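You operate a simulated robot arm through the tools that you are given. There is no shell and no other tool. Be economical: measure what you need, move in short steps, check, and stop when the job is done.

You run a simulated robot arm. Do the job below in one go: nothing can be reset, and whatever is moved stays where it is left.

JOB
Put the wide timber on the right half of the bench away on the side deck. Then stack the short white pin labelled "R31" from the left half of the bench on top of the short white pin that says "R63". Then put the green shackle on the right half of the bench. Then take the folded green vest from the upper middle shelf of the grey unit and put it on the bottom shelf of the grey unit. Then take the black disc from the top of the timber platform and leave it on the top shelf of the grey unit. Then take the orange bearing block and put it on the top shelf of the grey unit. Then fetch the large blue mitts from the top of the timber platform and set it on the lower middle shelf of the grey unit. Then put two of the grey rubber caps from the top of the timber platform on the top shelf of the grey unit. Then switch the platform amber lamp switch on. Then fetch the white brake pad labelled "R29" from the right half of the short trestle and stand it on the lower shelf of the short trestle. Then put one of the yellow caps from the right part of the rear beam on the middle of the steel table. Then put the pleated filter from the right part of the rear beam on the right half of the short trestle. Do these in the order given. Set down upright: green shackle, orange bearing block, white brake pad, yellow cap, pleated filter.

The check looks at the end state, three seconds after you hand in, the way a careful person would. Anything else that was tipped, shoved, dropped, spilled or broken makes it a failure. Lids that push on must go on centred and level and be pressed home; caps that screw on are set level and turned clockwise until they are tight.

ROBOT AND FRAMES
A 7-joint arm with a two-finger parallel gripper on a trunk, on a base that drives. Base frame: it is fixed to the floor where the robot stands at the start and does not move with it; the origin is under the middle of the robot, x ahead of it, y to its left, z up. Units: m, degrees, N and s.
With the tool pointing down near the work surface it reaches from about 0.1 to 0.64 m from the robot's upright axis, wherever it stands. Its first joint turns from -166.0 to 166.0 degrees. Places, roughly: black disc [-10, 6, 0.5]; blue mitts [-10, 6.5, 0.5]; bottom shelf of the grey unit [-8.4, 5.7, 0.2]; folded green vest (23x7x7 cm) [-8.1, 5.8, 1]; green shackle (10x4x6 cm) [0.8, -1.1, 0.9]; grey rubber cap (6x6x5 cm) [-10.1, 7.2, 0.6]; lower middle shelf of the grey unit [-8.4, 5.7, 0.6]; lower shelf of the short trestle [-4.3, 10, 0.3]; middle of the steel table [-2.4, 14.7, 0.7]; orange bearing block [-10.25, 6.25, 0.5]; platform amber lamp switch [-10.1, 7.3, 0.7]; pleated filter [-0.75, 11.5, 0.5]; right half of the bench [0.7, 0, 0.8]; right half of the short trestle [-4.3, 10.6, 0.8]; short white pin [0.5, -1, 1]; side deck [0.7, -1.8, 0.6]; top shelf of the grey unit [-8.4, 5.7, 1.4]; white brake pad [-4.25, 10.5, 0.75]; wide timber [0.5, 0, 0.75]; yellow cap (5x6x6 cm) [-0.7, 11.4, 0.5]. Payload 1.57 kg.
The tool frame sits at the grasp point between the pads (the TCP): z along the fingers, y along the line on which they close. The tips reach 0.03 m beyond it. Largest opening 0.08 m; finger width 0.017, thickness 0.012; the body of the gripper, 0.04 by 0.082 m, starts 0.08 m behind the TCP.
Orientation is that of the tool frame in the base frame, as a unit quaternion [w, x, y, z]. With the fingers straight down and closing along the base's y, the tool's x points along the base's -x, its y along +y and its z along -z.

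CONTROLS
- The arm moves only by the tool drive_tool. Its argument "moves" is text: rows parted by semicolons, each of 6 numbers parted by spaces: the shift along the base's x, y, z in m, then the turn, a rotation vector about the base's x, y, z in rad. In form: x y z wx wy wz; .... A call has 1 to 12 rows; each row shifts and turns the commanded pose from where the row before left it. "gripper" is the closure, from 0 (fully open) to 1 (shut), set as the call begins (left out, the last holds). Rows are played at 5 a second. More than 0.05 m and 8.6 degrees between two rows, or a gripper value outside its range, and nothing of the call is played. A pose out of reach is approached as far as the arm can. The call stops where the force on the tool passes 40 N (or 10 N more than at its start, if that is more) or the arm is blocked; 0.2 s more then pass. The fingers move at their own pace (about 0.072 m/s each) and stop on an object; they squeeze with about 43 N. The grip force told is the motor's: it shows also when the fingers shut on nothing. Time passes only in rows, and 0.2 s behind the last, so rows that do not move let the fingers close. It gives the time, the measured TCP pose, the force on the tool (base axes), the opening and the grip force at its end, in the units of the frame above (readings bear some noise), with the torque about the TCP (base axes, N m) and any sound that the robot's microphone picked up, and new pictures: "show" is both (left out), scene, wrist or none.
- Cameras (640 x 400 px; columns grow to the right, rows downward): "scene" is now at [-0.0049, 0.1034, 1.4393]; the picture's right is [-0.45, -0.90, 0.00], its down [-0.60, 0.30, -0.74] and it looks along [0.66, -0.33, -0.67] (base axes); focal length 214 px, centre (320, 200). "wrist" rides on the gripper at [0.072, -0.007, -0.122] in the tool frame; the picture's right is [0.09, 1.00, 0.00], its down [-0.84, 0.08, -0.54] and it looks along [-0.54, 0.05, 0.84] (tool axes); focal length 238 px, centre (320, 200). There is no depth. A picture from a camera that has moved, and an enlarged one, comes with that camera's place and axes in the base frame and with its lens.
- move_column(by): slides the trunk up (or, below 0, down) by that many m; the arm and the scene camera ride with it, the base frame stays. It gives what a move gives, with no picture.
- roll_base(legs): drives the robot by 1 to 6 legs, each [ahead, left, turn to the left] in m, m and degrees, along the robot's own axes; the way and the turn of a leg run together, so that a leg with both is an arc; at most 1.5 m and 180 degrees a leg. The arm and the cameras ride along, it lands a little off, and it stops where it bumps. It gives what a move gives, and a new picture of the scene camera.
- turn_head(pan, tilt): turns the head with the scene camera to pan (to the left, within 86 degrees either way) and tilt (down, from -29 to 69), counted from straight ahead of the robot. It gives what a move gives, and a new picture of the scene camera.
- zoom(camera, box): a new picture of the part [left, top, right, bottom] of that camera's present view, enlarged. The clock stands still meanwhile.
- sign_off(): hands the job in; it is judged then, once.

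Work in short steps. Places have to be worked out from the pictures, the camera data and where the tool is seen: move nearer, look again, correct. Check each grasp and each placing, and mend what went wrong. You have 577 turns and 360 pictures in all, those below and enlarged ones among them. Open the gripper and draw the arm clear of the work before you hand the job in, unless the task says otherwise; then end with one line.

The tools are called as name(argument=value, ...) on one line, values as JSON. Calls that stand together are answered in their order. drive_tool: Moves the arm, as the interface text tells. Its arguments: {"type":"object","properties":{"moves":{"type":"string"},"gripper":{"type":"number"},"show":{"type":"string","enum":["both","scene","wrist","none"]}},"required":["moves"]} The other tools are called the same way: move_column (by) slides the trunk up or down; roll_base (legs) drives the base; turn_head (pan, tilt) turns the head that bears the scene camera; zoom (camera, box) takes an enlarged picture of a part of a camera's view; sign_off () hands the job in.

At the start:

```text
t: 0.0
tool_pos: [0.0904, -0.3972, 1.2208]
ee_rot: [-0.001, 0.0, 1.0, 0.001]
contact_force: [0.3, -0.1, 0.2]
torque: [0.01, -0.02, 0.03]
finger_gap: 0.08
gripper_force: 0.1
trunk travel left (down, up): [-0.25, 0.23]
robot x, y, heading: [-0.0026, 0.0024, 0.1]
head pan, tilt: [-26.4, 42.1]
```

scene: 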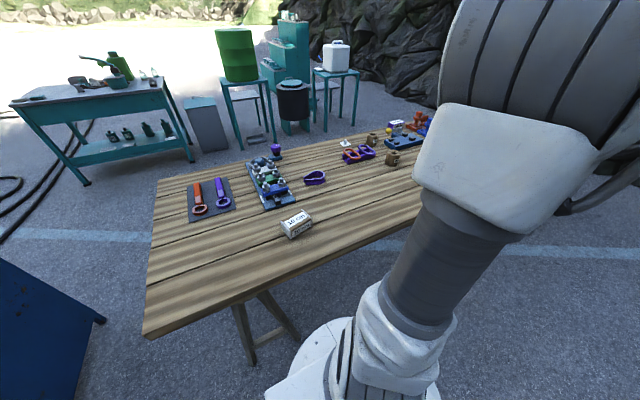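
wrist: 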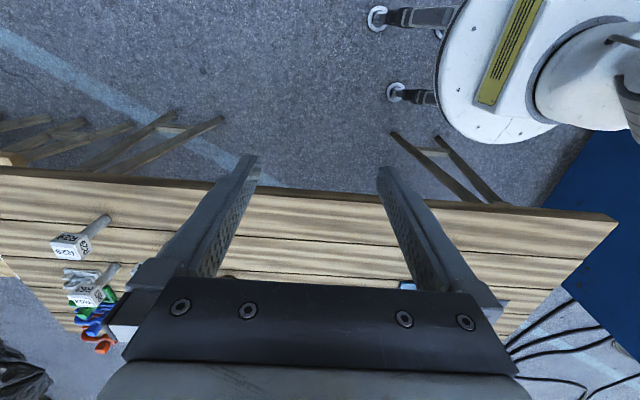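

I'll first take a closer look at the bench items in the scene view.

zoom(camera="scene", box=[140, 100, 440, 290])

turn_head(pan=-60, tilt=40)

```text
2.11 times, centred on (290, 195) of scene
camera zoom: at [-0.0049, 0.1034, 1.4393], right [-0.45, -0.9, 0.0], down [-0.6, 0.3, -0.74], along [0.66, -0.33, -0.67], focal length 452 px, centre (383, 210)
```

zoom: 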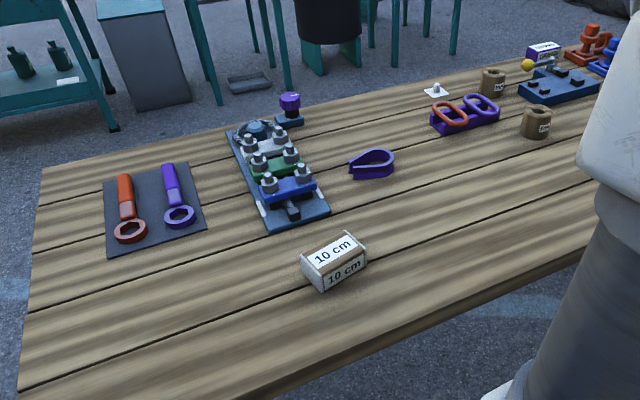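

```text
t: 1.0
tool_pos: [0.0896, -0.3973, 1.2202]
ee_rot: [0.0, 0.0, 1.0, 0.0]
contact_force: [0.0, 0.5, 0.4]
torque: [-0.04, 0.0, -0.02]
finger_gap: 0.0797
gripper_force: 0.2
trunk travel left (down, up): [-0.25, 0.23]
robot x, y, heading: [-0.0002, 0.0014, 0.1]
head pan, tilt: [-60.0, 40.0]
camera scene: at [-0.0371, 0.067, 1.4424], right [-0.87, -0.5, 0.0], down [-0.32, 0.56, -0.77], along [0.38, -0.66, -0.64], focal length 214 px, centre (320, 200)
```

scene: 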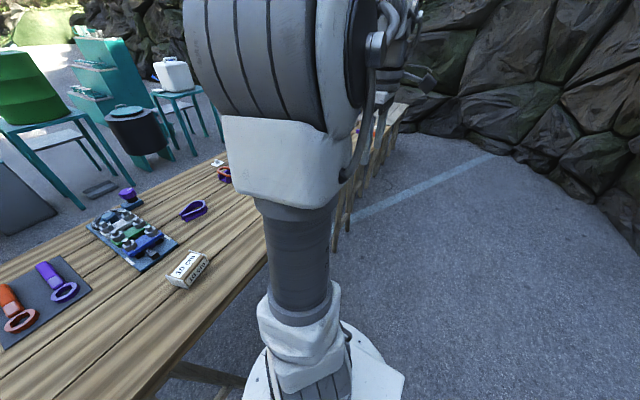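

The block marked "10 cm" is the timber, at about (0.58, -0.07). I move the tool above it for a wrist look.

drive_tool(moves="0.036 0.025 -0.018 0 0 0;0.036 0.025 -0.018 0 0 0;0.036 0.025 -0.018 0 0 0;0.036 0.025 -0.018 0 0 0;0.036 0.025 -0.018 0 0 0;0.036 0.025 -0.018 0 0 0;0.036 0.025 -0.018 0 0 0;0.036 0.025 -0.018 0 0 0;0.036 0.025 -0.018 0 0 0;0.036 0.025 -0.018 0 0 0;0.036 0.025 -0.018 0 0 0;0.036 0.025 -0.018 0 0 0", gripper=0)

```text
t: 3.6
tool_pos: [0.5225, -0.0959, 1.0023]
ee_rot: [0.0, 0.001, 1.0, 0.0]
contact_force: [-0.5, 0.1, 0.5]
torque: [0.03, -0.04, -0.01]
finger_gap: 0.08
gripper_force: 0.0
trunk travel left (down, up): [-0.25, 0.23]
robot x, y, heading: [-0.0005, 0.0025, 0.3]
head pan, tilt: [-60.0, 40.0]
camera scene: at [-0.0374, 0.0669, 1.4424], right [-0.87, -0.5, 0.0], down [-0.32, 0.56, -0.77], along [0.38, -0.66, -0.64], focal length 214 px, centre (320, 200)
camera wrist: at [0.4512, -0.1038, 1.1246], right [-0.09, 1.0, 0.0], down [0.84, 0.08, 0.54], along [0.54, 0.05, -0.84], focal length 238 px, centre (320, 200)
```

scene: 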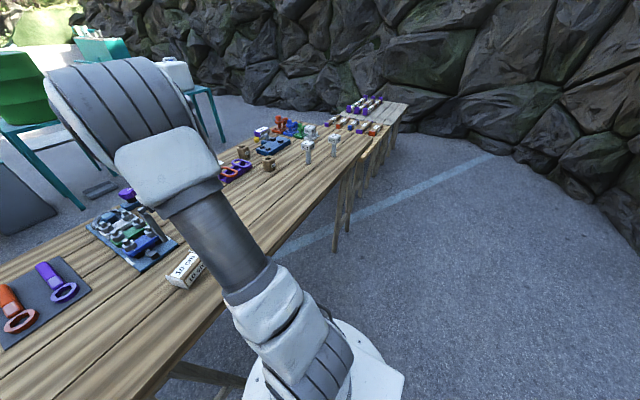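
wrist: 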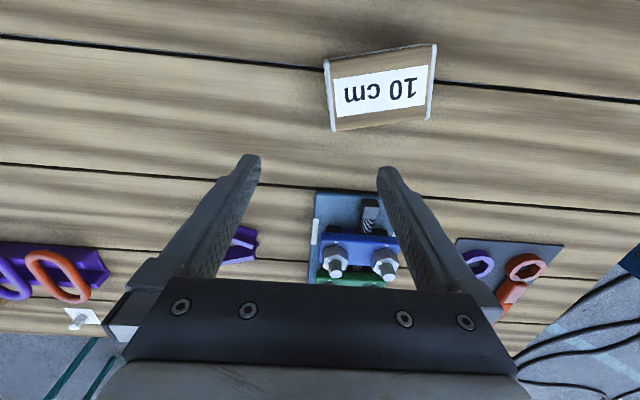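

The block looks about 10 cm long and roughly 7 cm wide, with its top near z 0.85 and yawed about +12°. I turn the gripper so it closes across the narrow side, and move over it.

drive_tool(moves="-0.004 0.006 0 0 0 -0.1361;-0.004 0.006 0 0 0 -0.1361;-0.004 0.006 0 0 0 -0.1361;-0.004 0.006 0 0 0 -0.1361;-0.004 0.006 0 0 0 -0.1361;-0.004 0.006 0 0 0 -0.1361;-0.004 0.006 0 0 0 -0.1361;-0.004 0.006 0 0 0 -0.1361;-0.004 0.006 0 0 0 -0.1361;-0.004 0.006 0 0 0 -0.1361;0 0 0 0 0 0")

```text
t: 6.0
tool_pos: [0.481, -0.0377, 1.0034]
ee_rot: [0.0, 0.63, 0.777, 0.0]
contact_force: [-0.1, 0.3, -0.1]
torque: [0.01, -0.01, 0.03]
finger_gap: 0.08
gripper_force: 0.0
trunk travel left (down, up): [-0.25, 0.23]
robot x, y, heading: [0.0017, 0.0, 0.1]
head pan, tilt: [-60.0, 40.0]
camera scene: at [-0.0372, 0.067, 1.4424], right [-0.87, -0.5, 0.0], down [-0.32, 0.56, -0.77], along [0.38, -0.66, -0.64], focal length 214 px, centre (320, 200)
camera wrist: at [0.4615, 0.0312, 1.1253], right [0.96, 0.3, 0.0], down [0.25, -0.8, 0.54], along [0.16, -0.52, -0.84], focal length 238 px, centre (320, 200)
```

scene: 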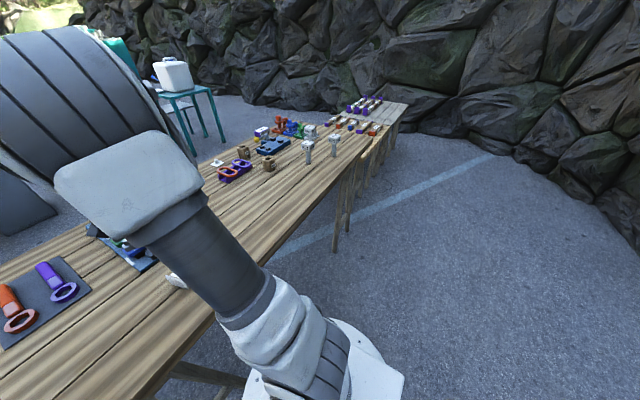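
wrist: 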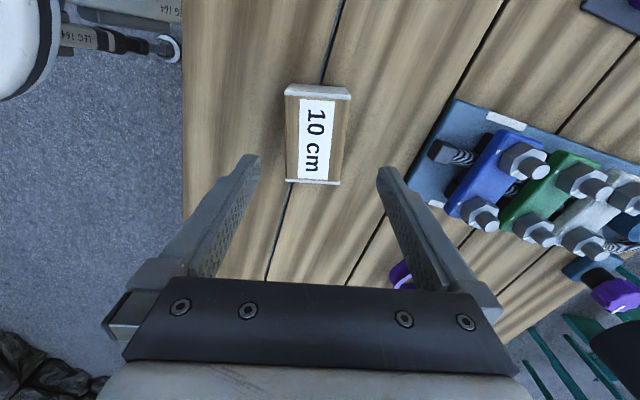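

The block is centred under the fingers and aligned. I step down and watch.

drive_tool(moves="0 -0.004 -0.03 0 0 0;0 -0.004 -0.03 0 0 0;0 0 -0.02 0 0 0;0 0 0 0 0 0", show="wrist")

```text
t: 7.0
tool_pos: [0.4805, -0.0442, 0.9236]
ee_rot: [0.0, 0.629, 0.778, 0.001]
contact_force: [0.3, -0.5, -0.1]
torque: [-0.02, 0.0, 0.01]
finger_gap: 0.0799
gripper_force: 0.1
trunk travel left (down, up): [-0.25, 0.23]
robot x, y, heading: [-0.0003, -0.0015, 0.0]
head pan, tilt: [-60.0, 40.0]
camera wrist: at [0.461, 0.024, 1.0456], right [0.95, 0.3, 0.0], down [0.25, -0.8, 0.54], along [0.16, -0.52, -0.84], focal length 238 px, centre (320, 200)
```

wrist: 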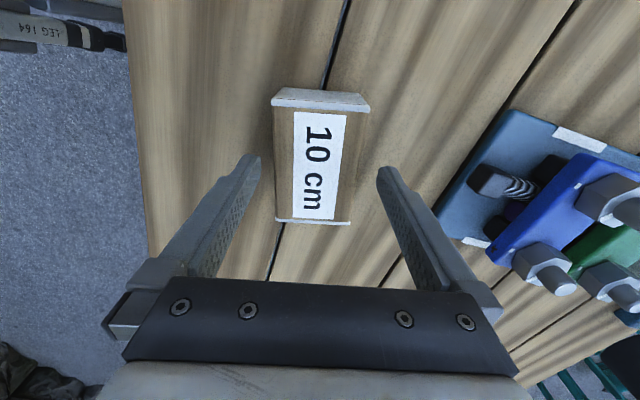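

The block is about 5.7 cm wide, centred near y -0.055. I shift slightly and descend around it.

drive_tool(moves="-0.002 -0.005 -0.02 0 0 0;-0.002 -0.004 -0.02 0 0 0;0 0 -0.015 0 0 0;0 0 0 0 0 0", show="wrist")

```text
t: 7.8
tool_pos: [0.4777, -0.0529, 0.8808]
ee_rot: [0.001, 0.629, 0.777, 0.003]
contact_force: [-7.9, 1.4, 21.7]
torque: [-0.18, 1.24, -0.07]
finger_gap: 0.0799
gripper_force: 0.0
trunk travel left (down, up): [-0.25, 0.23]
robot x, y, heading: [-0.002, 0.0002, 0.2]
head pan, tilt: [-60.0, 40.0]
stopped in row 3: the force on the tool passed its limit at 58 N (the readings are from after the stop); the commanded pose is now the measured one
camera wrist: at [0.4566, 0.0148, 1.0023], right [0.95, 0.3, 0.0], down [0.25, -0.8, 0.54], along [0.17, -0.52, -0.84], focal length 238 px, centre (320, 200)
```

wrist: 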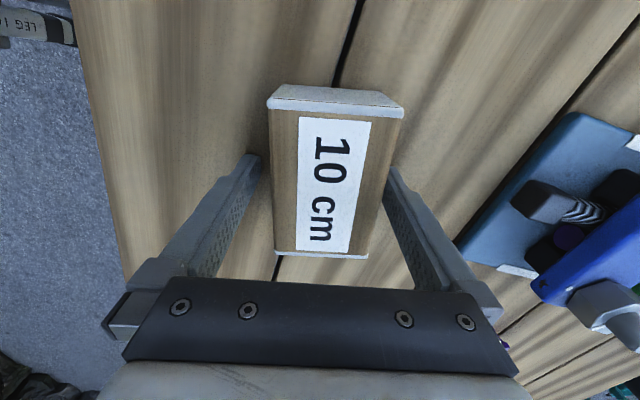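

The left finger touched something. I zoom to see what.

zoom(camera="wrist", box=[220, 60, 440, 290])

```text
1.74 times, centred on (330, 175) of wrist
camera zoom: at [0.4566, 0.0148, 1.0023], right [0.95, 0.3, 0.0], down [0.25, -0.8, 0.54], along [0.17, -0.52, -0.84], focal length 414 px, centre (303, 244)
```

zoom: 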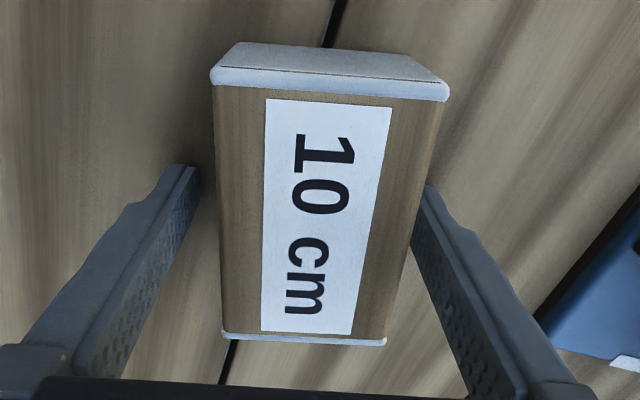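

So the tips met the bench at z ≈ 0.85, and the block stands 0.85–0.90 between the fingers. I lift 5 mm, re-centre and close.

drive_tool(moves="0.004 0.001 0.006 0 0 0;0 0 0 0 0 0", show="none")

drive_tool(moves="0 0 0 0 0 0;0 0 0 0 0 0;0 0 0 0 0 0;0 0 0 0 0 0", gripper=1, show="none")

drive_tool(moves="0 0 0.03 0 0 0;0 0 0.04 0 0 0;0 0 0.04 0 0 0;0 0 0.04 0 0 0", show="wrist")

```text
t: 8.4
tool_pos: [0.4844, -0.0532, 0.8854]
ee_rot: [0.002, 0.629, 0.777, 0.002]
contact_force: [0.4, 0.3, -0.6]
torque: [-0.02, 0.03, 0.01]
finger_gap: 0.0799
gripper_force: 0.0
trunk travel left (down, up): [-0.25, 0.23]
robot x, y, heading: [-0.0008, -0.0006, -0.2]
head pan, tilt: [-60.0, 40.0]
```

```text
t: 9.4
tool_pos: [0.4833, -0.0526, 0.8839]
ee_rot: [0.001, 0.63, 0.777, 0.001]
contact_force: [1.5, -0.4, -0.1]
torque: [-0.04, -0.02, -0.04]
finger_gap: 0.0595
gripper_force: 43.0
trunk travel left (down, up): [-0.25, 0.23]
robot x, y, heading: [-0.0008, 0.0021, 0.1]
head pan, tilt: [-60.0, 40.0]
```

```text
t: 10.4
tool_pos: [0.4837, -0.0563, 1.0337]
ee_rot: [0.001, 0.629, 0.777, 0.002]
contact_force: [0.3, -0.6, -1.7]
torque: [-0.03, -0.01, -0.03]
finger_gap: 0.0597
gripper_force: 43.2
trunk travel left (down, up): [-0.25, 0.23]
robot x, y, heading: [-0.0007, 0.0013, 0.1]
head pan, tilt: [-60.0, 40.0]
camera wrist: at [0.4617, 0.0126, 1.1559], right [0.95, 0.3, 0.0], down [0.25, -0.8, 0.54], along [0.16, -0.52, -0.84], focal length 238 px, centre (320, 200)
```

wrist: 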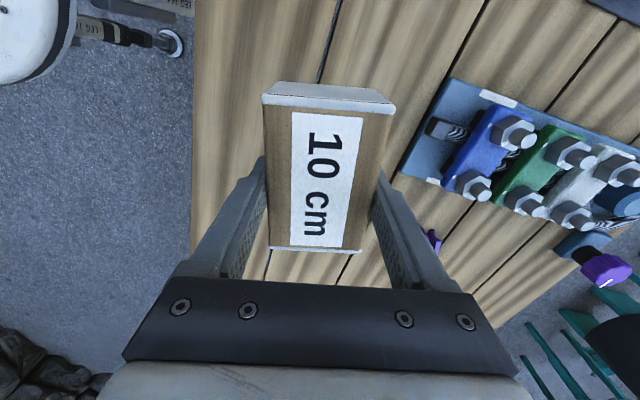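

Timber held (6 cm wide). I raise and retract the arm before driving right along the bench.

drive_tool(moves="0 0 0.05 0 0 0;0 0 0.05 0 0 0;0 0 0.05 0 0 0;-0.02 0 0.04 0 0 0;-0.04 0 0.01 0 0 0;-0.04 0 0 0 0 0;-0.04 0 0 0 0 0", show="none")

roll_base(legs=[[0, -0.8, 0]])

```text
t: 12.0
tool_pos: [0.3467, -0.0541, 1.2351]
ee_rot: [0.002, 0.63, 0.777, 0.001]
contact_force: [1.0, 0.4, -1.4]
torque: [0.0, 0.0, -0.01]
finger_gap: 0.0594
gripper_force: 43.0
trunk travel left (down, up): [-0.25, 0.23]
robot x, y, heading: [-0.0008, -0.0032, -0.1]
head pan, tilt: [-60.0, 40.0]
```

```text
t: 18.3
tool_pos: [0.3482, -0.8414, 1.234]
ee_rot: [0.001, 0.628, 0.778, 0.001]
contact_force: [-0.5, 0.6, -1.8]
torque: [-0.02, 0.02, -0.01]
finger_gap: 0.0595
gripper_force: 43.2
trunk travel left (down, up): [-0.25, 0.23]
robot x, y, heading: [-0.0001, -0.7875, 0.1]
head pan, tilt: [-60.0, 40.0]
camera scene: at [-0.0359, -0.7225, 1.4424], right [-0.86, -0.5, 0.0], down [-0.32, 0.56, -0.77], along [0.39, -0.66, -0.64], focal length 214 px, centre (320, 200)
```

scene: 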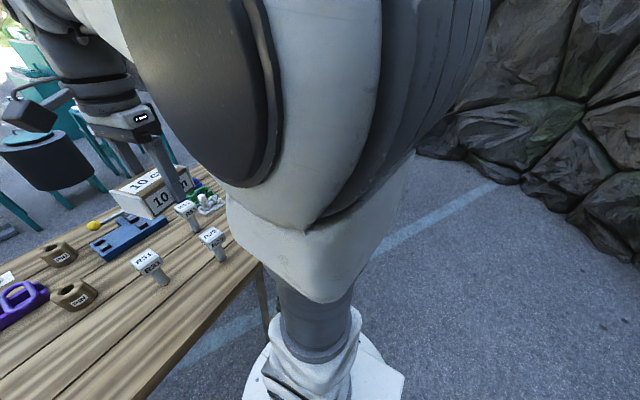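

Clear so far. I drive on to stand in front of the side deck.

roll_base(legs=[[0, -0.85, 0]])

turn_head(pan=-15, tilt=50)

```text
t: 25.0
tool_pos: [0.3421, -1.699, 1.2342]
ee_rot: [0.001, 0.634, 0.773, 0.002]
contact_force: [-0.1, 0.5, -0.3]
torque: [0.02, -0.01, 0.01]
finger_gap: 0.0593
gripper_force: 42.6
trunk travel left (down, up): [-0.25, 0.23]
robot x, y, heading: [-0.0038, -1.6399, -0.9]
head pan, tilt: [-60.0, 40.0]
camera scene: at [-0.0393, -1.5729, 1.4424], right [-0.87, -0.49, 0.0], down [-0.31, 0.56, -0.77], along [0.37, -0.67, -0.64], focal length 214 px, centre (320, 200)
```

scene: 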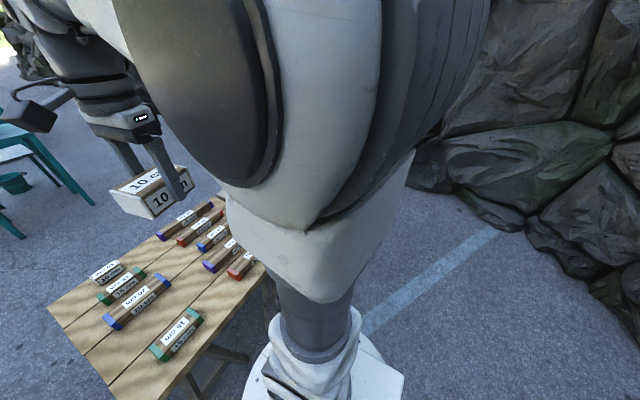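

```text
t: 26.1
tool_pos: [0.3442, -1.6998, 1.2309]
ee_rot: [-0.002, 0.635, 0.772, 0.0]
contact_force: [-0.4, 0.3, -0.5]
torque: [-0.04, 0.0, 0.01]
finger_gap: 0.0594
gripper_force: 43.5
trunk travel left (down, up): [-0.25, 0.23]
robot x, y, heading: [-0.0015, -1.6399, -0.8]
head pan, tilt: [-15.0, 50.0]
camera scene: at [-0.0105, -1.5378, 1.4335], right [-0.49, -0.87, 0.0], down [-0.63, 0.35, -0.69], along [0.61, -0.34, -0.72], focal length 214 px, centre (320, 200)
```

scene: 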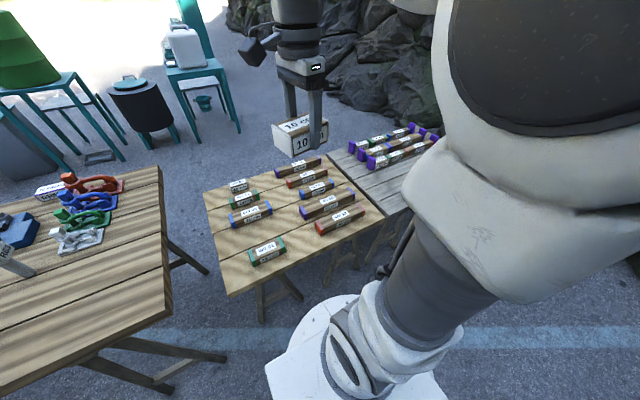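

I see a deck with sorted timbers. I zoom to read how it is arranged.

zoom(camera="scene", box=[200, 110, 460, 300])

zoom(camera="scene", box=[210, 150, 370, 270])

```text
2.11 times, centred on (330, 205) of scene
camera zoom: at [-0.0105, -1.5378, 1.4335], right [-0.49, -0.87, 0.0], down [-0.63, 0.35, -0.69], along [0.61, -0.34, -0.72], focal length 452 px, centre (299, 190)
```

zoom: 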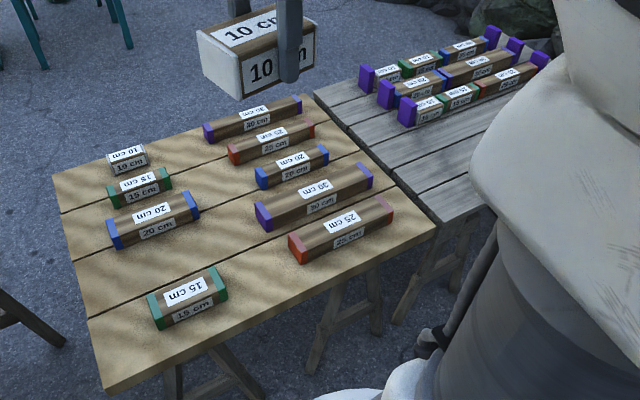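

```text
3.33 times, centred on (290, 210) of scene
camera zoom: at [-0.0105, -1.5378, 1.4335], right [-0.49, -0.87, 0.0], down [-0.63, 0.35, -0.69], along [0.61, -0.34, -0.72], focal length 715 px, centre (420, 167)
```

zoom: 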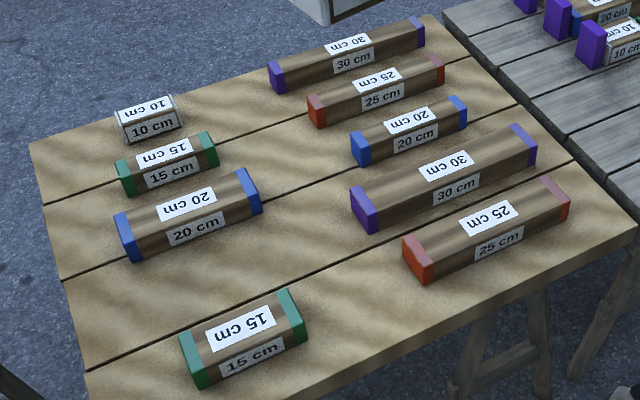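

The sandy table is the side deck (top ≈ 0.64). There is a free patch at about (0.61, -1.63) between the left 20 cm and the front 15 cm timbers. I move over it, staying high.

drive_tool(moves="0.03 0.006 -0.031 0 0 -0.03;0.03 0.006 -0.031 0 0 -0.03;0.03 0.006 -0.031 0 0 -0.03;0.03 0.006 -0.031 0 0 -0.03;0.03 0.006 -0.031 0 0 -0.03;0.03 0.006 -0.031 0 0 -0.03;0.03 0.006 -0.031 0 0 -0.02;0.03 0.006 -0.031 0 0 0;0 0 -0.04 0 0 0;0 0 -0.04 0 0 0")

```text
t: 28.4
tool_pos: [0.5833, -1.651, 0.9062]
ee_rot: [0.003, 0.709, 0.705, 0.002]
contact_force: [0.9, -0.4, -1.1]
torque: [-0.03, 0.03, 0.03]
finger_gap: 0.0592
gripper_force: 43.7
trunk travel left (down, up): [-0.25, 0.23]
robot x, y, heading: [-0.0013, -1.6417, -0.6]
head pan, tilt: [-15.0, 50.0]
camera scene: at [-0.0067, -1.5197, 1.4283], right [-0.27, -0.96, 0.0], down [-0.74, 0.21, -0.64], along [0.62, -0.18, -0.77], focal length 214 px, centre (320, 200)
camera wrist: at [0.5763, -1.5795, 1.0287], right [1.0, 0.09, 0.01], down [0.07, -0.84, 0.54], along [0.05, -0.54, -0.84], focal length 238 px, centre (320, 200)
```

scene: 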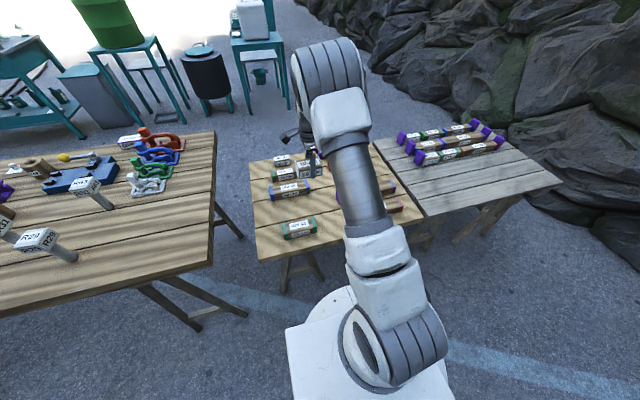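
wrist: 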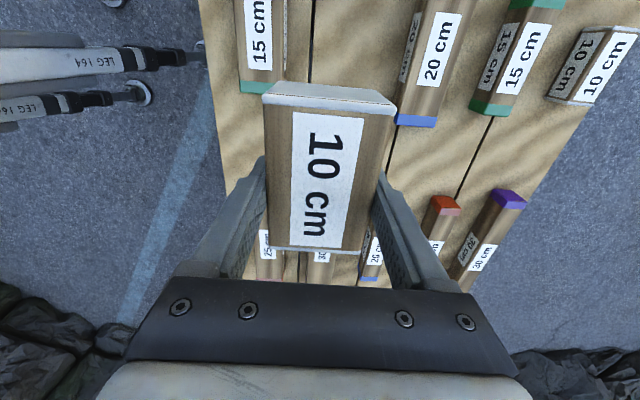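

The target gap is clear: neighbours' ends are at x ≈ 0.50 and 0.72. I go down to just above the deck.

drive_tool(moves="0.012 0.006 -0.04 0 0 0;0.012 0.006 -0.04 0 0 0;0.004 0.003 -0.04 0 0 0;0 0 -0.04 0 0 0;0 0 -0.02 0 0 0;0 0 0 0 0 0")

```text
t: 29.8
tool_pos: [0.6106, -1.6351, 0.7242]
ee_rot: [0.002, 0.709, 0.705, 0.001]
contact_force: [-0.4, -0.9, -1.4]
torque: [-0.03, 0.03, 0.02]
finger_gap: 0.0593
gripper_force: 43.0
trunk travel left (down, up): [-0.25, 0.23]
robot x, y, heading: [-0.0047, -1.6438, -0.9]
head pan, tilt: [-15.0, 50.0]
camera scene: at [-0.0065, -1.5197, 1.4282], right [-0.27, -0.96, 0.0], down [-0.74, 0.21, -0.64], along [0.62, -0.18, -0.77], focal length 214 px, centre (320, 200)
camera wrist: at [0.6049, -1.5638, 0.8473], right [1.0, 0.09, 0.0], down [0.07, -0.84, 0.54], along [0.05, -0.54, -0.84], focal length 238 px, centre (320, 200)
```

scene: 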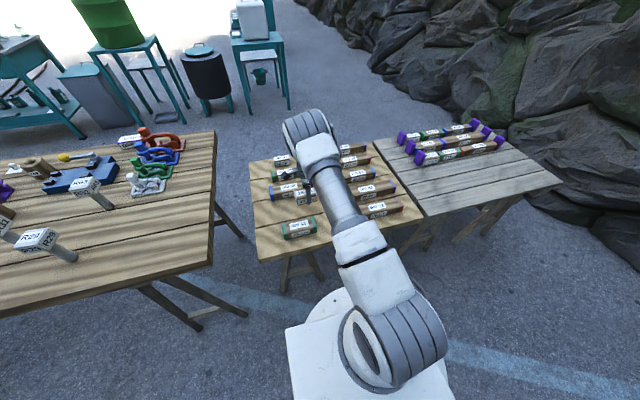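
wrist: 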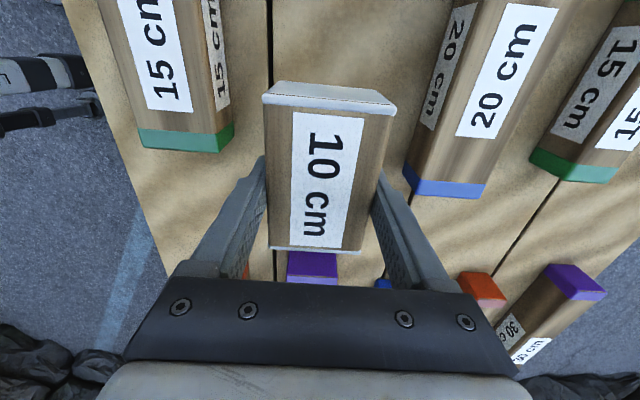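

Clearances are good on both sides. I lower slowly until contact.

drive_tool(moves="0 0 -0.02 0 0 0;0 0 -0.015 0 0 0;0 0 -0.008 0 0 0;0 0 -0.006 0 0 0;0 0 -0.006 0 0 0;0 0 -0.006 0 0 0;0 0 -0.006 0 0 0", show="wrist")

```text
t: 31.4
tool_pos: [0.6118, -1.6364, 0.6597]
ee_rot: [0.001, 0.709, 0.705, 0.002]
contact_force: [0.8, 0.9, -0.9]
torque: [-0.01, -0.01, -0.01]
finger_gap: 0.0595
gripper_force: 43.2
trunk travel left (down, up): [-0.25, 0.23]
robot x, y, heading: [-0.0036, -1.6403, -0.8]
head pan, tilt: [-15.0, 50.0]
camera wrist: at [0.6047, -1.5644, 0.781], right [1.0, 0.09, 0.0], down [0.07, -0.84, 0.54], along [0.05, -0.54, -0.84], focal length 238 px, centre (320, 200)
```

wrist: 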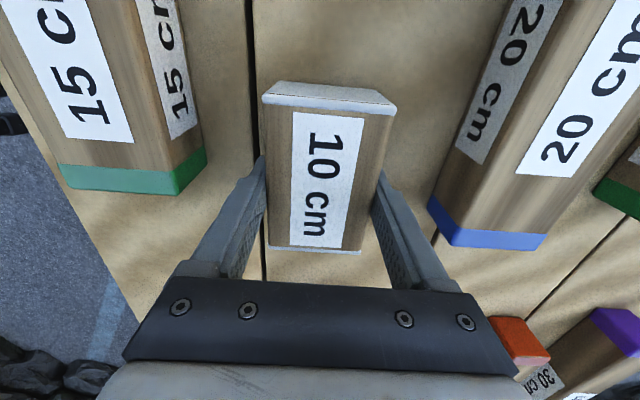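

Not yet in contact at 0.66; I continue down gently.

drive_tool(moves="0 0 -0.006 0 0 0;0 0 -0.006 0 0 0;0 0 -0.006 0 0 0;0 0 -0.006 0 0 0;0 0 -0.006 0 0 0;0 0 -0.006 0 0 0", show="none")

```text
t: 32.0
tool_pos: [0.6097, -1.6346, 0.6522]
ee_rot: [0.003, 0.708, 0.706, 0.002]
contact_force: [-7.2, 1.4, 19.6]
torque: [0.08, 0.8, 0.0]
finger_gap: 0.0594
gripper_force: 43.2
trunk travel left (down, up): [-0.25, 0.23]
robot x, y, heading: [-0.0019, -1.6451, -0.9]
head pan, tilt: [-15.0, 50.0]
stopped in row 3: the force on the tool passed its limit at 40 N (the readings are from after the stop); the commanded pose is now the measured one
```

Contact with the deck. I release and lift straight up.

drive_tool(moves="0 0 0.001 0 0 0;0 0 0 0 0 0;0 0 0 0 0 0", gripper=0.2, show="none")

drive_tool(moves="0 0 0.03 0 0 0;0 0 0.04 0 0 0;0 0 0.05 0 0 0;0 0 0.05 0 0 0", gripper=0, show="wrist")

```text
t: 32.9
tool_pos: [0.611, -1.6364, 0.6502]
ee_rot: [0.002, 0.708, 0.706, 0.002]
contact_force: [0.6, 0.3, 0.6]
torque: [-0.01, 0.02, 0.0]
finger_gap: 0.0633
gripper_force: 0.1
trunk travel left (down, up): [-0.25, 0.23]
robot x, y, heading: [-0.0016, -1.6407, -0.8]
head pan, tilt: [-15.0, 50.0]
```

```text
t: 33.9
tool_pos: [0.6112, -1.6355, 0.8238]
ee_rot: [0.001, 0.709, 0.706, 0.002]
contact_force: [0.3, -0.4, -1.2]
torque: [0.0, 0.04, 0.01]
finger_gap: 0.0799
gripper_force: 0.0
trunk travel left (down, up): [-0.25, 0.23]
robot x, y, heading: [-0.0036, -1.6387, -0.8]
head pan, tilt: [-15.0, 50.0]
camera wrist: at [0.6049, -1.5646, 0.9457], right [1.0, 0.09, 0.01], down [0.07, -0.84, 0.54], along [0.05, -0.54, -0.84], focal length 238 px, centre (320, 200)
```

wrist: 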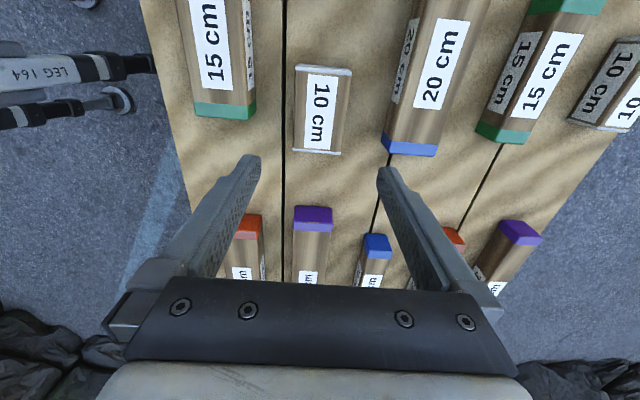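

Timber is placed cleanly. I raise and retract the arm, then drive back toward the pins.

drive_tool(moves="0 0 0.05 0 0 0;0 0 0.05 0 0 0;0 0 0.05 0 0 0;0 0 0.05 0 0 0;0 0 0.05 0 0 0;-0.04 0 0.03 0 0 0;-0.04 0 0.03 0 0 0;-0.04 0 0.03 0 0 0;-0.04 0 0.03 0 0 0;-0.04 0 0.03 0 0 0;-0.05 0 0 0 0 0;-0.04 0 0 0 0 0", show="none")

roll_base(legs=[[0, 0.6, 0.8]])

turn_head(pan=20, tilt=45)

```text
t: 36.5
tool_pos: [0.3213, -1.639, 1.2227]
ee_rot: [0.003, 0.708, 0.706, 0.002]
contact_force: [-0.1, -0.1, 0.1]
torque: [0.03, 0.01, -0.01]
finger_gap: 0.0799
gripper_force: 0.1
trunk travel left (down, up): [-0.25, 0.23]
robot x, y, heading: [0.0001, -1.6415, -0.8]
head pan, tilt: [-15.0, 50.0]
```

```text
t: 41.4
tool_pos: [0.3279, -1.0371, 1.221]
ee_rot: [0.002, 0.706, 0.708, 0.002]
contact_force: [0.3, 0.0, -0.4]
torque: [0.01, 0.02, 0.02]
finger_gap: 0.08
gripper_force: 0.0
trunk travel left (down, up): [-0.25, 0.23]
robot x, y, heading: [0.0035, -1.0408, -0.4]
head pan, tilt: [-15.0, 50.0]
camera scene: at [-0.0016, -0.9222, 1.4282], right [-0.26, -0.96, 0.0], down [-0.74, 0.2, -0.64], along [0.62, -0.17, -0.77], focal length 214 px, centre (320, 200)
```

scene: 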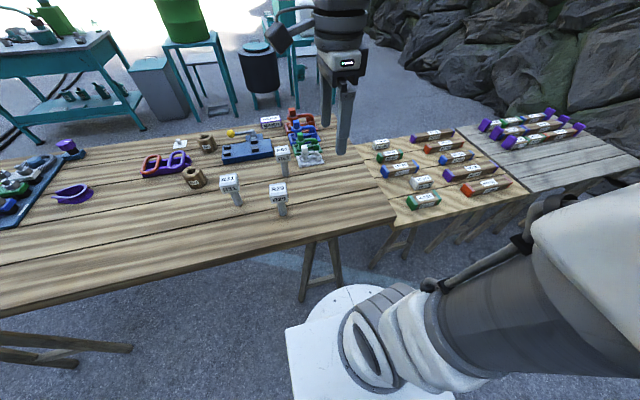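

```text
t: 42.4
tool_pos: [0.3273, -1.0375, 1.2199]
ee_rot: [0.002, 0.706, 0.708, 0.003]
contact_force: [0.0, 0.2, -0.1]
torque: [-0.02, -0.04, -0.04]
finger_gap: 0.0801
gripper_force: 0.0
trunk travel left (down, up): [-0.25, 0.23]
robot x, y, heading: [0.0008, -1.0375, -0.4]
head pan, tilt: [20.0, 45.0]
camera scene: at [0.0007, -0.8745, 1.4351], right [0.34, -0.94, 0.0], down [-0.67, -0.24, -0.71], along [0.67, 0.24, -0.71], focal length 214 px, centre (320, 200)
```

scene: 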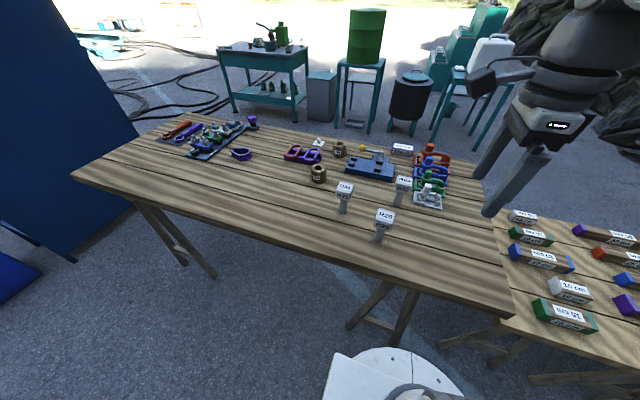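

zoom(camera="scene", box=[270, 130, 470, 255])

```text
3.20 times, centred on (370, 192) of scene
camera zoom: at [0.0007, -0.8745, 1.4351], right [0.34, -0.94, 0.0], down [-0.67, -0.24, -0.71], along [0.67, 0.24, -0.71], focal length 686 px, centre (160, 224)
```

zoom: 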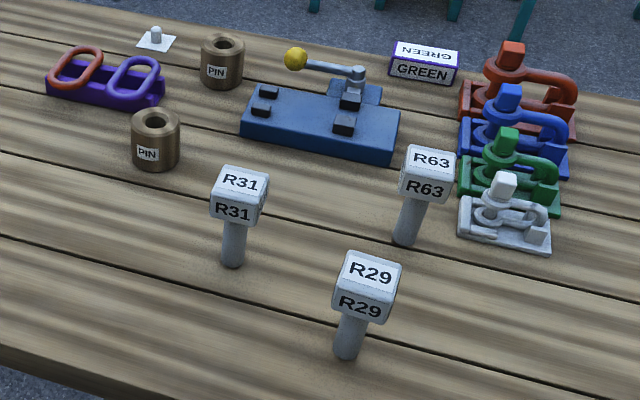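

R31 is near (0.52,-0.78), R63 near (0.62,-0.96), R29 near (0.44,-0.92). Heads are about 4.5 cm with tops at ≈0.98. I shift the base left a bit and forward for reach.

roll_base(legs=[[0.04, 0.16, 0.4]])

drive_tool(moves="0.03 0.01 -0.01 0 0 0.14;0.03 0.01 -0.01 0 0 0.14;0.02 0.01 -0.01 0 0 0.14;0.02 0.01 0 0 0 0.14;0.01 0.01 0 0 0 0.14;0 0.01 0 0 0 0.14;0 0 0 0 0 0.14;0 0 0 0 0 0.14;0 0 0 0 0 0.14;0 0 0 0 0 0.15;0 0 0 0 0 0.15;0 0 0 0 0 0")

```text
t: 44.4
tool_pos: [0.3655, -0.8786, 1.2207]
ee_rot: [0.002, 0.704, 0.71, 0.001]
contact_force: [0.3, -0.1, -0.3]
torque: [0.03, -0.04, -0.03]
finger_gap: 0.08
gripper_force: 0.0
trunk travel left (down, up): [-0.25, 0.23]
robot x, y, heading: [0.0379, -0.8868, -0.4]
head pan, tilt: [20.0, 45.0]
stopped in leg 1: the robot was blocked; the commanded pose is now the measured one
camera scene: at [0.0382, -0.7168, 1.4351], right [0.34, -0.94, 0.0], down [-0.67, -0.24, -0.71], along [0.67, 0.24, -0.71], focal length 214 px, centre (320, 200)
```

scene: 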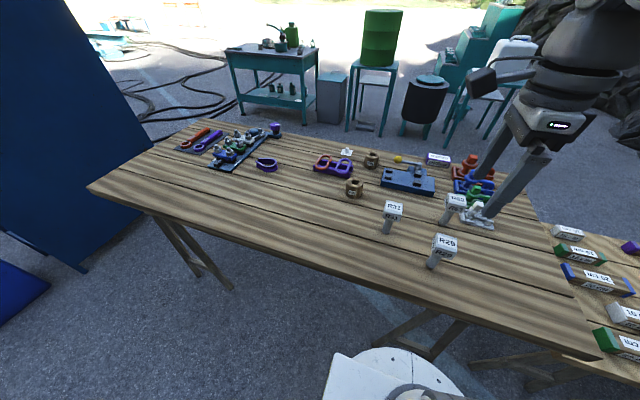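

```text
t: 47.0
tool_pos: [0.4738, -0.8191, 1.1911]
ee_rot: [0.0, 0.002, 1.0, 0.003]
contact_force: [-0.8, -0.5, -0.2]
torque: [0.0, -0.02, 0.01]
finger_gap: 0.0799
gripper_force: 0.1
trunk travel left (down, up): [-0.25, 0.23]
robot x, y, heading: [0.0427, -0.884, -0.2]
head pan, tilt: [20.0, 45.0]
camera scene: at [0.0382, -0.7169, 1.4351], right [0.34, -0.94, 0.0], down [-0.67, -0.24, -0.71], along [0.67, 0.24, -0.71], focal length 214 px, centre (320, 200)
camera wrist: at [0.4033, -0.8269, 1.3133], right [-0.09, 1.0, 0.01], down [0.84, 0.07, 0.54], along [0.54, 0.05, -0.84], focal length 238 px, centre (320, 200)
```

scene: 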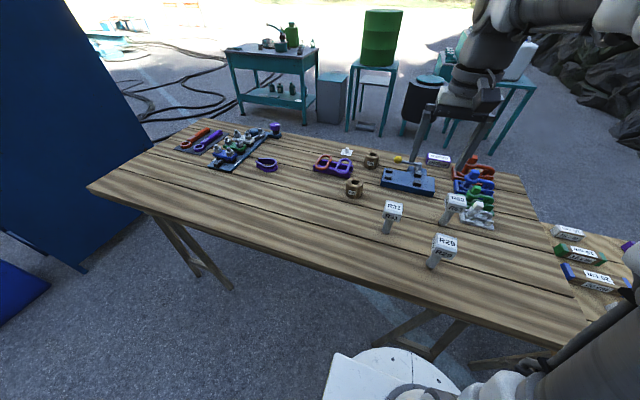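
wrist: 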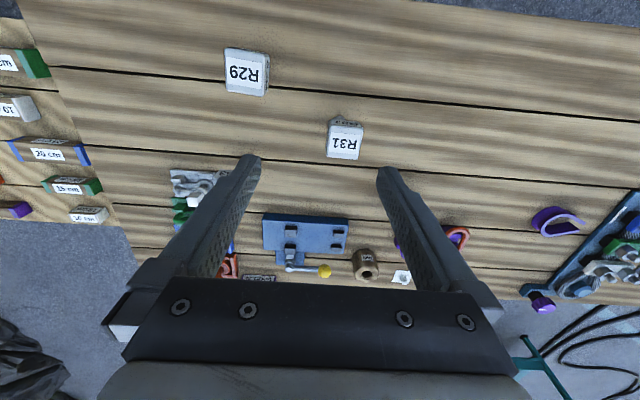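

R31's head is axis-aligned at (0.512,-0.780). I move above it.

drive_tool(moves="0.013 0.013 -0.03 0 0 0;0.013 0.013 -0.03 0 0 0;0.012 0.013 -0.03 0 0 0;0 0 -0.035 0 0 0;0 0 0 0 0 0", show="wrist")

```text
t: 48.2
tool_pos: [0.5131, -0.7792, 1.0682]
ee_rot: [0.0, 0.002, 1.0, 0.003]
contact_force: [0.3, 0.0, 0.1]
torque: [-0.02, -0.01, 0.0]
finger_gap: 0.08
gripper_force: 0.1
trunk travel left (down, up): [-0.25, 0.23]
robot x, y, heading: [0.0395, -0.8853, -0.4]
head pan, tilt: [20.0, 45.0]
camera wrist: at [0.4409, -0.7869, 1.1893], right [-0.09, 1.0, 0.01], down [0.84, 0.07, 0.54], along [0.54, 0.05, -0.84], focal length 238 px, centre (320, 200)
```

wrist: 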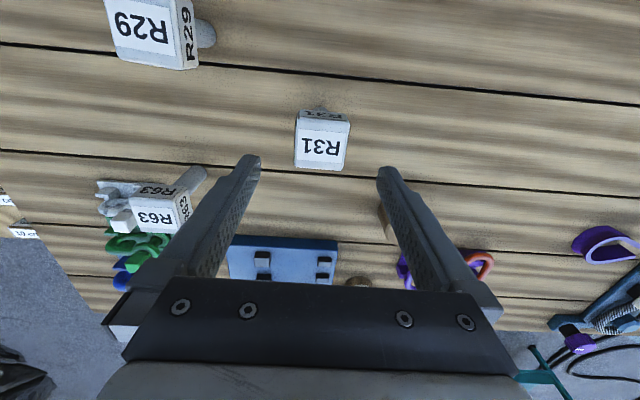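

R31 is centred with head width ≈ 4.6 cm. I descend to put the fingers around the head.

drive_tool(moves="0.002 0.001 -0.03 0 0 0.03;0.001 0 -0.03 0 0 0;0 0 -0.03 0 0 0;0 0 -0.018 0 0 0;0 0 0 0 0 0", show="wrist")

```text
t: 49.4
tool_pos: [0.5154, -0.778, 0.9584]
ee_rot: [0.0, -0.013, 1.0, 0.003]
contact_force: [-0.2, -0.1, -0.8]
torque: [-0.03, -0.02, 0.01]
finger_gap: 0.0796
gripper_force: 0.0
trunk travel left (down, up): [-0.25, 0.23]
robot x, y, heading: [0.0438, -0.8845, -0.5]
head pan, tilt: [20.0, 45.0]
camera wrist: at [0.4448, -0.7886, 1.0801], right [-0.12, 0.99, 0.01], down [0.83, 0.1, 0.54], along [0.54, 0.07, -0.84], focal length 238 px, centre (320, 200)
```

wrist: 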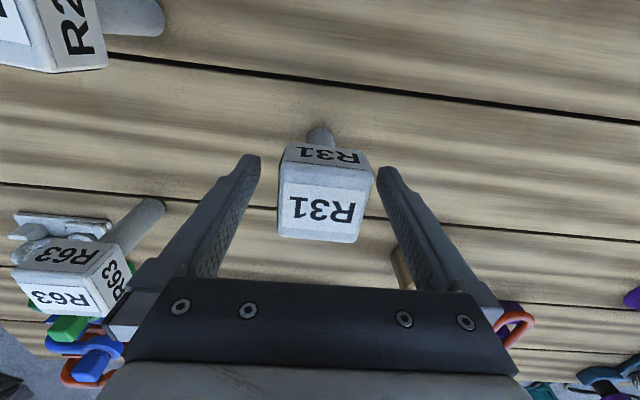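

Well framed. I close on the head and lift.

drive_tool(moves="0 0 0 0 0 0.02;0 0 0 0 0 0;0 0 0 0 0 0;0 0 0 0 0 0", gripper=1, show="none")

drive_tool(moves="0 0 0.03 0 0 0;0 0 0.05 0 0 0;0 0 0.05 0 0 0;0 0 0.04 0 0 0;0 0 0 0 0 0", show="wrist")

```text
t: 50.4
tool_pos: [0.5156, -0.7788, 0.9577]
ee_rot: [0.0, -0.023, 1.0, 0.003]
contact_force: [-0.7, 0.9, 0.6]
torque: [0.16, 0.08, 0.04]
finger_gap: 0.0498
gripper_force: 43.6
trunk travel left (down, up): [-0.25, 0.23]
robot x, y, heading: [0.0371, -0.8857, -0.3]
head pan, tilt: [20.0, 45.0]
```

```text
t: 51.6
tool_pos: [0.5179, -0.7794, 1.1269]
ee_rot: [0.0, -0.023, 1.0, 0.004]
contact_force: [-0.4, -0.2, -4.7]
torque: [0.01, 0.02, 0.0]
finger_gap: 0.0501
gripper_force: 42.9
trunk travel left (down, up): [-0.25, 0.23]
robot x, y, heading: [0.0382, -0.8855, 0.0]
head pan, tilt: [20.0, 45.0]
camera wrist: at [0.4463, -0.7906, 1.2488], right [-0.14, 0.99, 0.01], down [0.83, 0.11, 0.54], along [0.54, 0.08, -0.84], focal length 238 px, centre (320, 200)
```

wrist: 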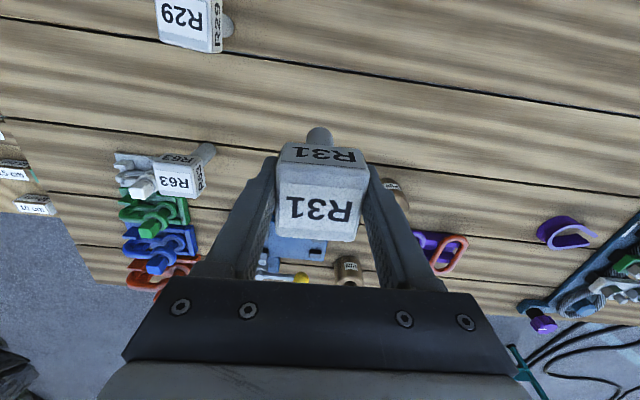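

R31 is held. R63's head is estimated at (0.612,-0.949) with top ≈0.982. I move over it with ~6 cm clearance.

drive_tool(moves="0.012 -0.02 0.02 0 0 0;0.012 -0.025 0 0 0 0;0.012 -0.025 0 0 0 0;0.012 -0.025 0 0 0 0;0.012 -0.025 0 0 0 0;0.012 -0.025 0 0 0 0;0.012 -0.025 0 0 0 0;0.01 0 0 0 0 0;0 0 0 0 0 0")

```text
t: 53.6
tool_pos: [0.6085, -0.9494, 1.1477]
ee_rot: [-0.001, -0.022, 1.0, 0.004]
contact_force: [-0.3, 0.3, -4.4]
torque: [0.02, -0.01, 0.05]
finger_gap: 0.0499
gripper_force: 42.8
trunk travel left (down, up): [-0.25, 0.23]
robot x, y, heading: [0.0404, -0.8813, 0.1]
head pan, tilt: [20.0, 45.0]
camera scene: at [0.0386, -0.7169, 1.4351], right [0.34, -0.94, 0.0], down [-0.67, -0.24, -0.71], along [0.67, 0.24, -0.71], focal length 214 px, centre (320, 200)
camera wrist: at [0.539, -0.9612, 1.2693], right [-0.14, 0.99, 0.01], down [0.83, 0.11, 0.54], along [0.54, 0.08, -0.84], focal length 238 px, centre (320, 200)
```

scene: 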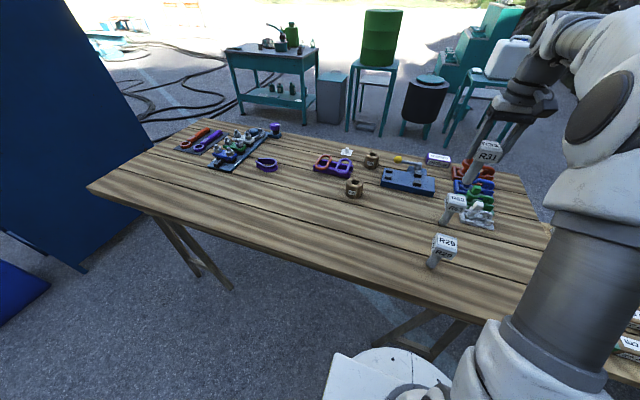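
wrist: 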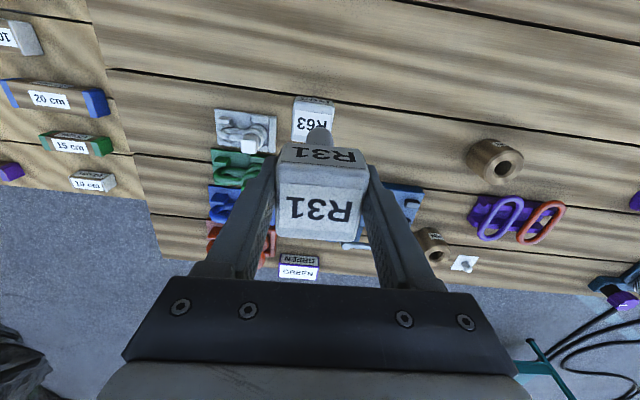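

zoom(camera="wrist", box=[260, 80, 380, 180])

zoom(camera="scene", box=[420, 120, 540, 240])

```text
4.00 times, centred on (320, 130) of wrist
camera zoom: at [0.539, -0.9612, 1.2693], right [-0.14, 0.99, 0.01], down [0.83, 0.11, 0.54], along [0.54, 0.08, -0.84], focal length 953 px, centre (320, 480)
```

zoom: 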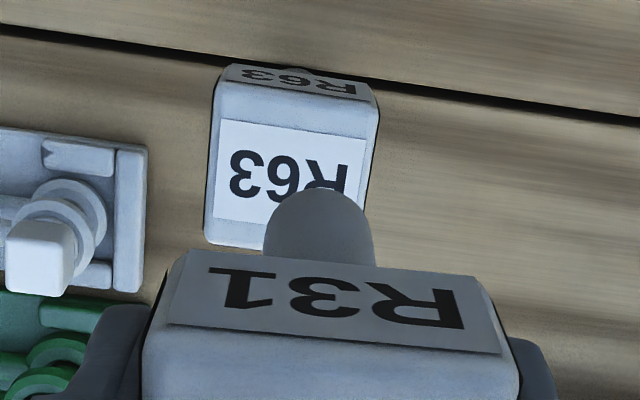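

```text
3.33 times, centred on (480, 180) of scene
camera zoom: at [0.0386, -0.7169, 1.4351], right [0.34, -0.94, 0.0], down [-0.67, -0.24, -0.71], along [0.67, 0.24, -0.71], focal length 715 px, centre (-213, 267)
```

zoom: 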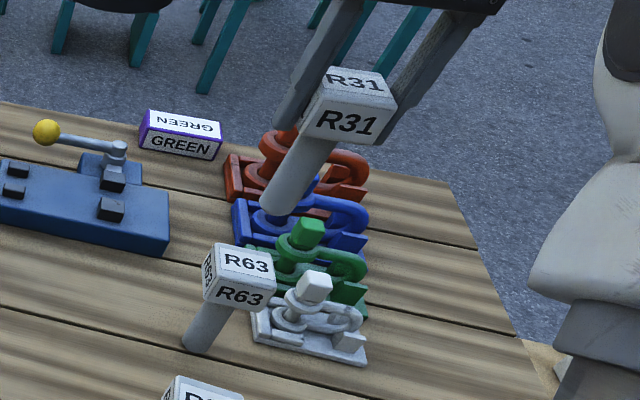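

In the wrist view R63's centre lies about 9 mm to the tool's -y side. I correct, lower to ~1.5 cm above it and compare directly.

drive_tool(moves="0.002 -0.009 0 0 0 0;0 0 -0.02 0 0 0;0 0 -0.022 0 0 0;0 0 0 0 0 0", show="none")

zoom(camera="wrist", box=[260, 80, 380, 180])

zoom(camera="scene", box=[420, 120, 540, 240])

```text
t: 54.6
tool_pos: [0.613, -0.9595, 1.1051]
ee_rot: [-0.001, -0.022, 1.0, 0.004]
contact_force: [-0.3, -1.0, -4.6]
torque: [-0.01, 0.02, 0.02]
finger_gap: 0.05
gripper_force: 43.0
trunk travel left (down, up): [-0.25, 0.23]
robot x, y, heading: [0.0427, -0.8852, -0.2]
head pan, tilt: [20.0, 45.0]
```

```text
4.00 times, centred on (320, 130) of wrist
camera zoom: at [0.5413, -0.9707, 1.2277], right [-0.14, 0.99, 0.01], down [0.83, 0.11, 0.54], along [0.54, 0.08, -0.84], focal length 953 px, centre (320, 480)
```

zoom: 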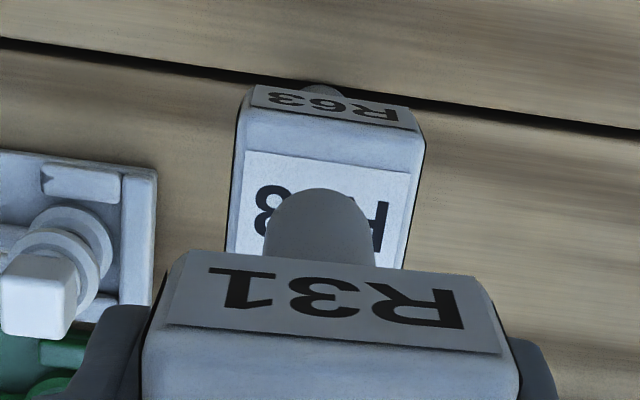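

```text
3.33 times, centred on (480, 180) of scene
camera zoom: at [0.0385, -0.7169, 1.4351], right [0.34, -0.94, 0.0], down [-0.67, -0.24, -0.71], along [0.67, 0.24, -0.71], focal length 715 px, centre (-213, 267)
```

zoom: 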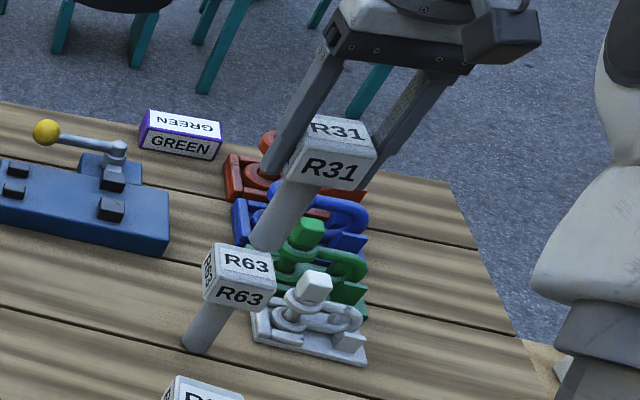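

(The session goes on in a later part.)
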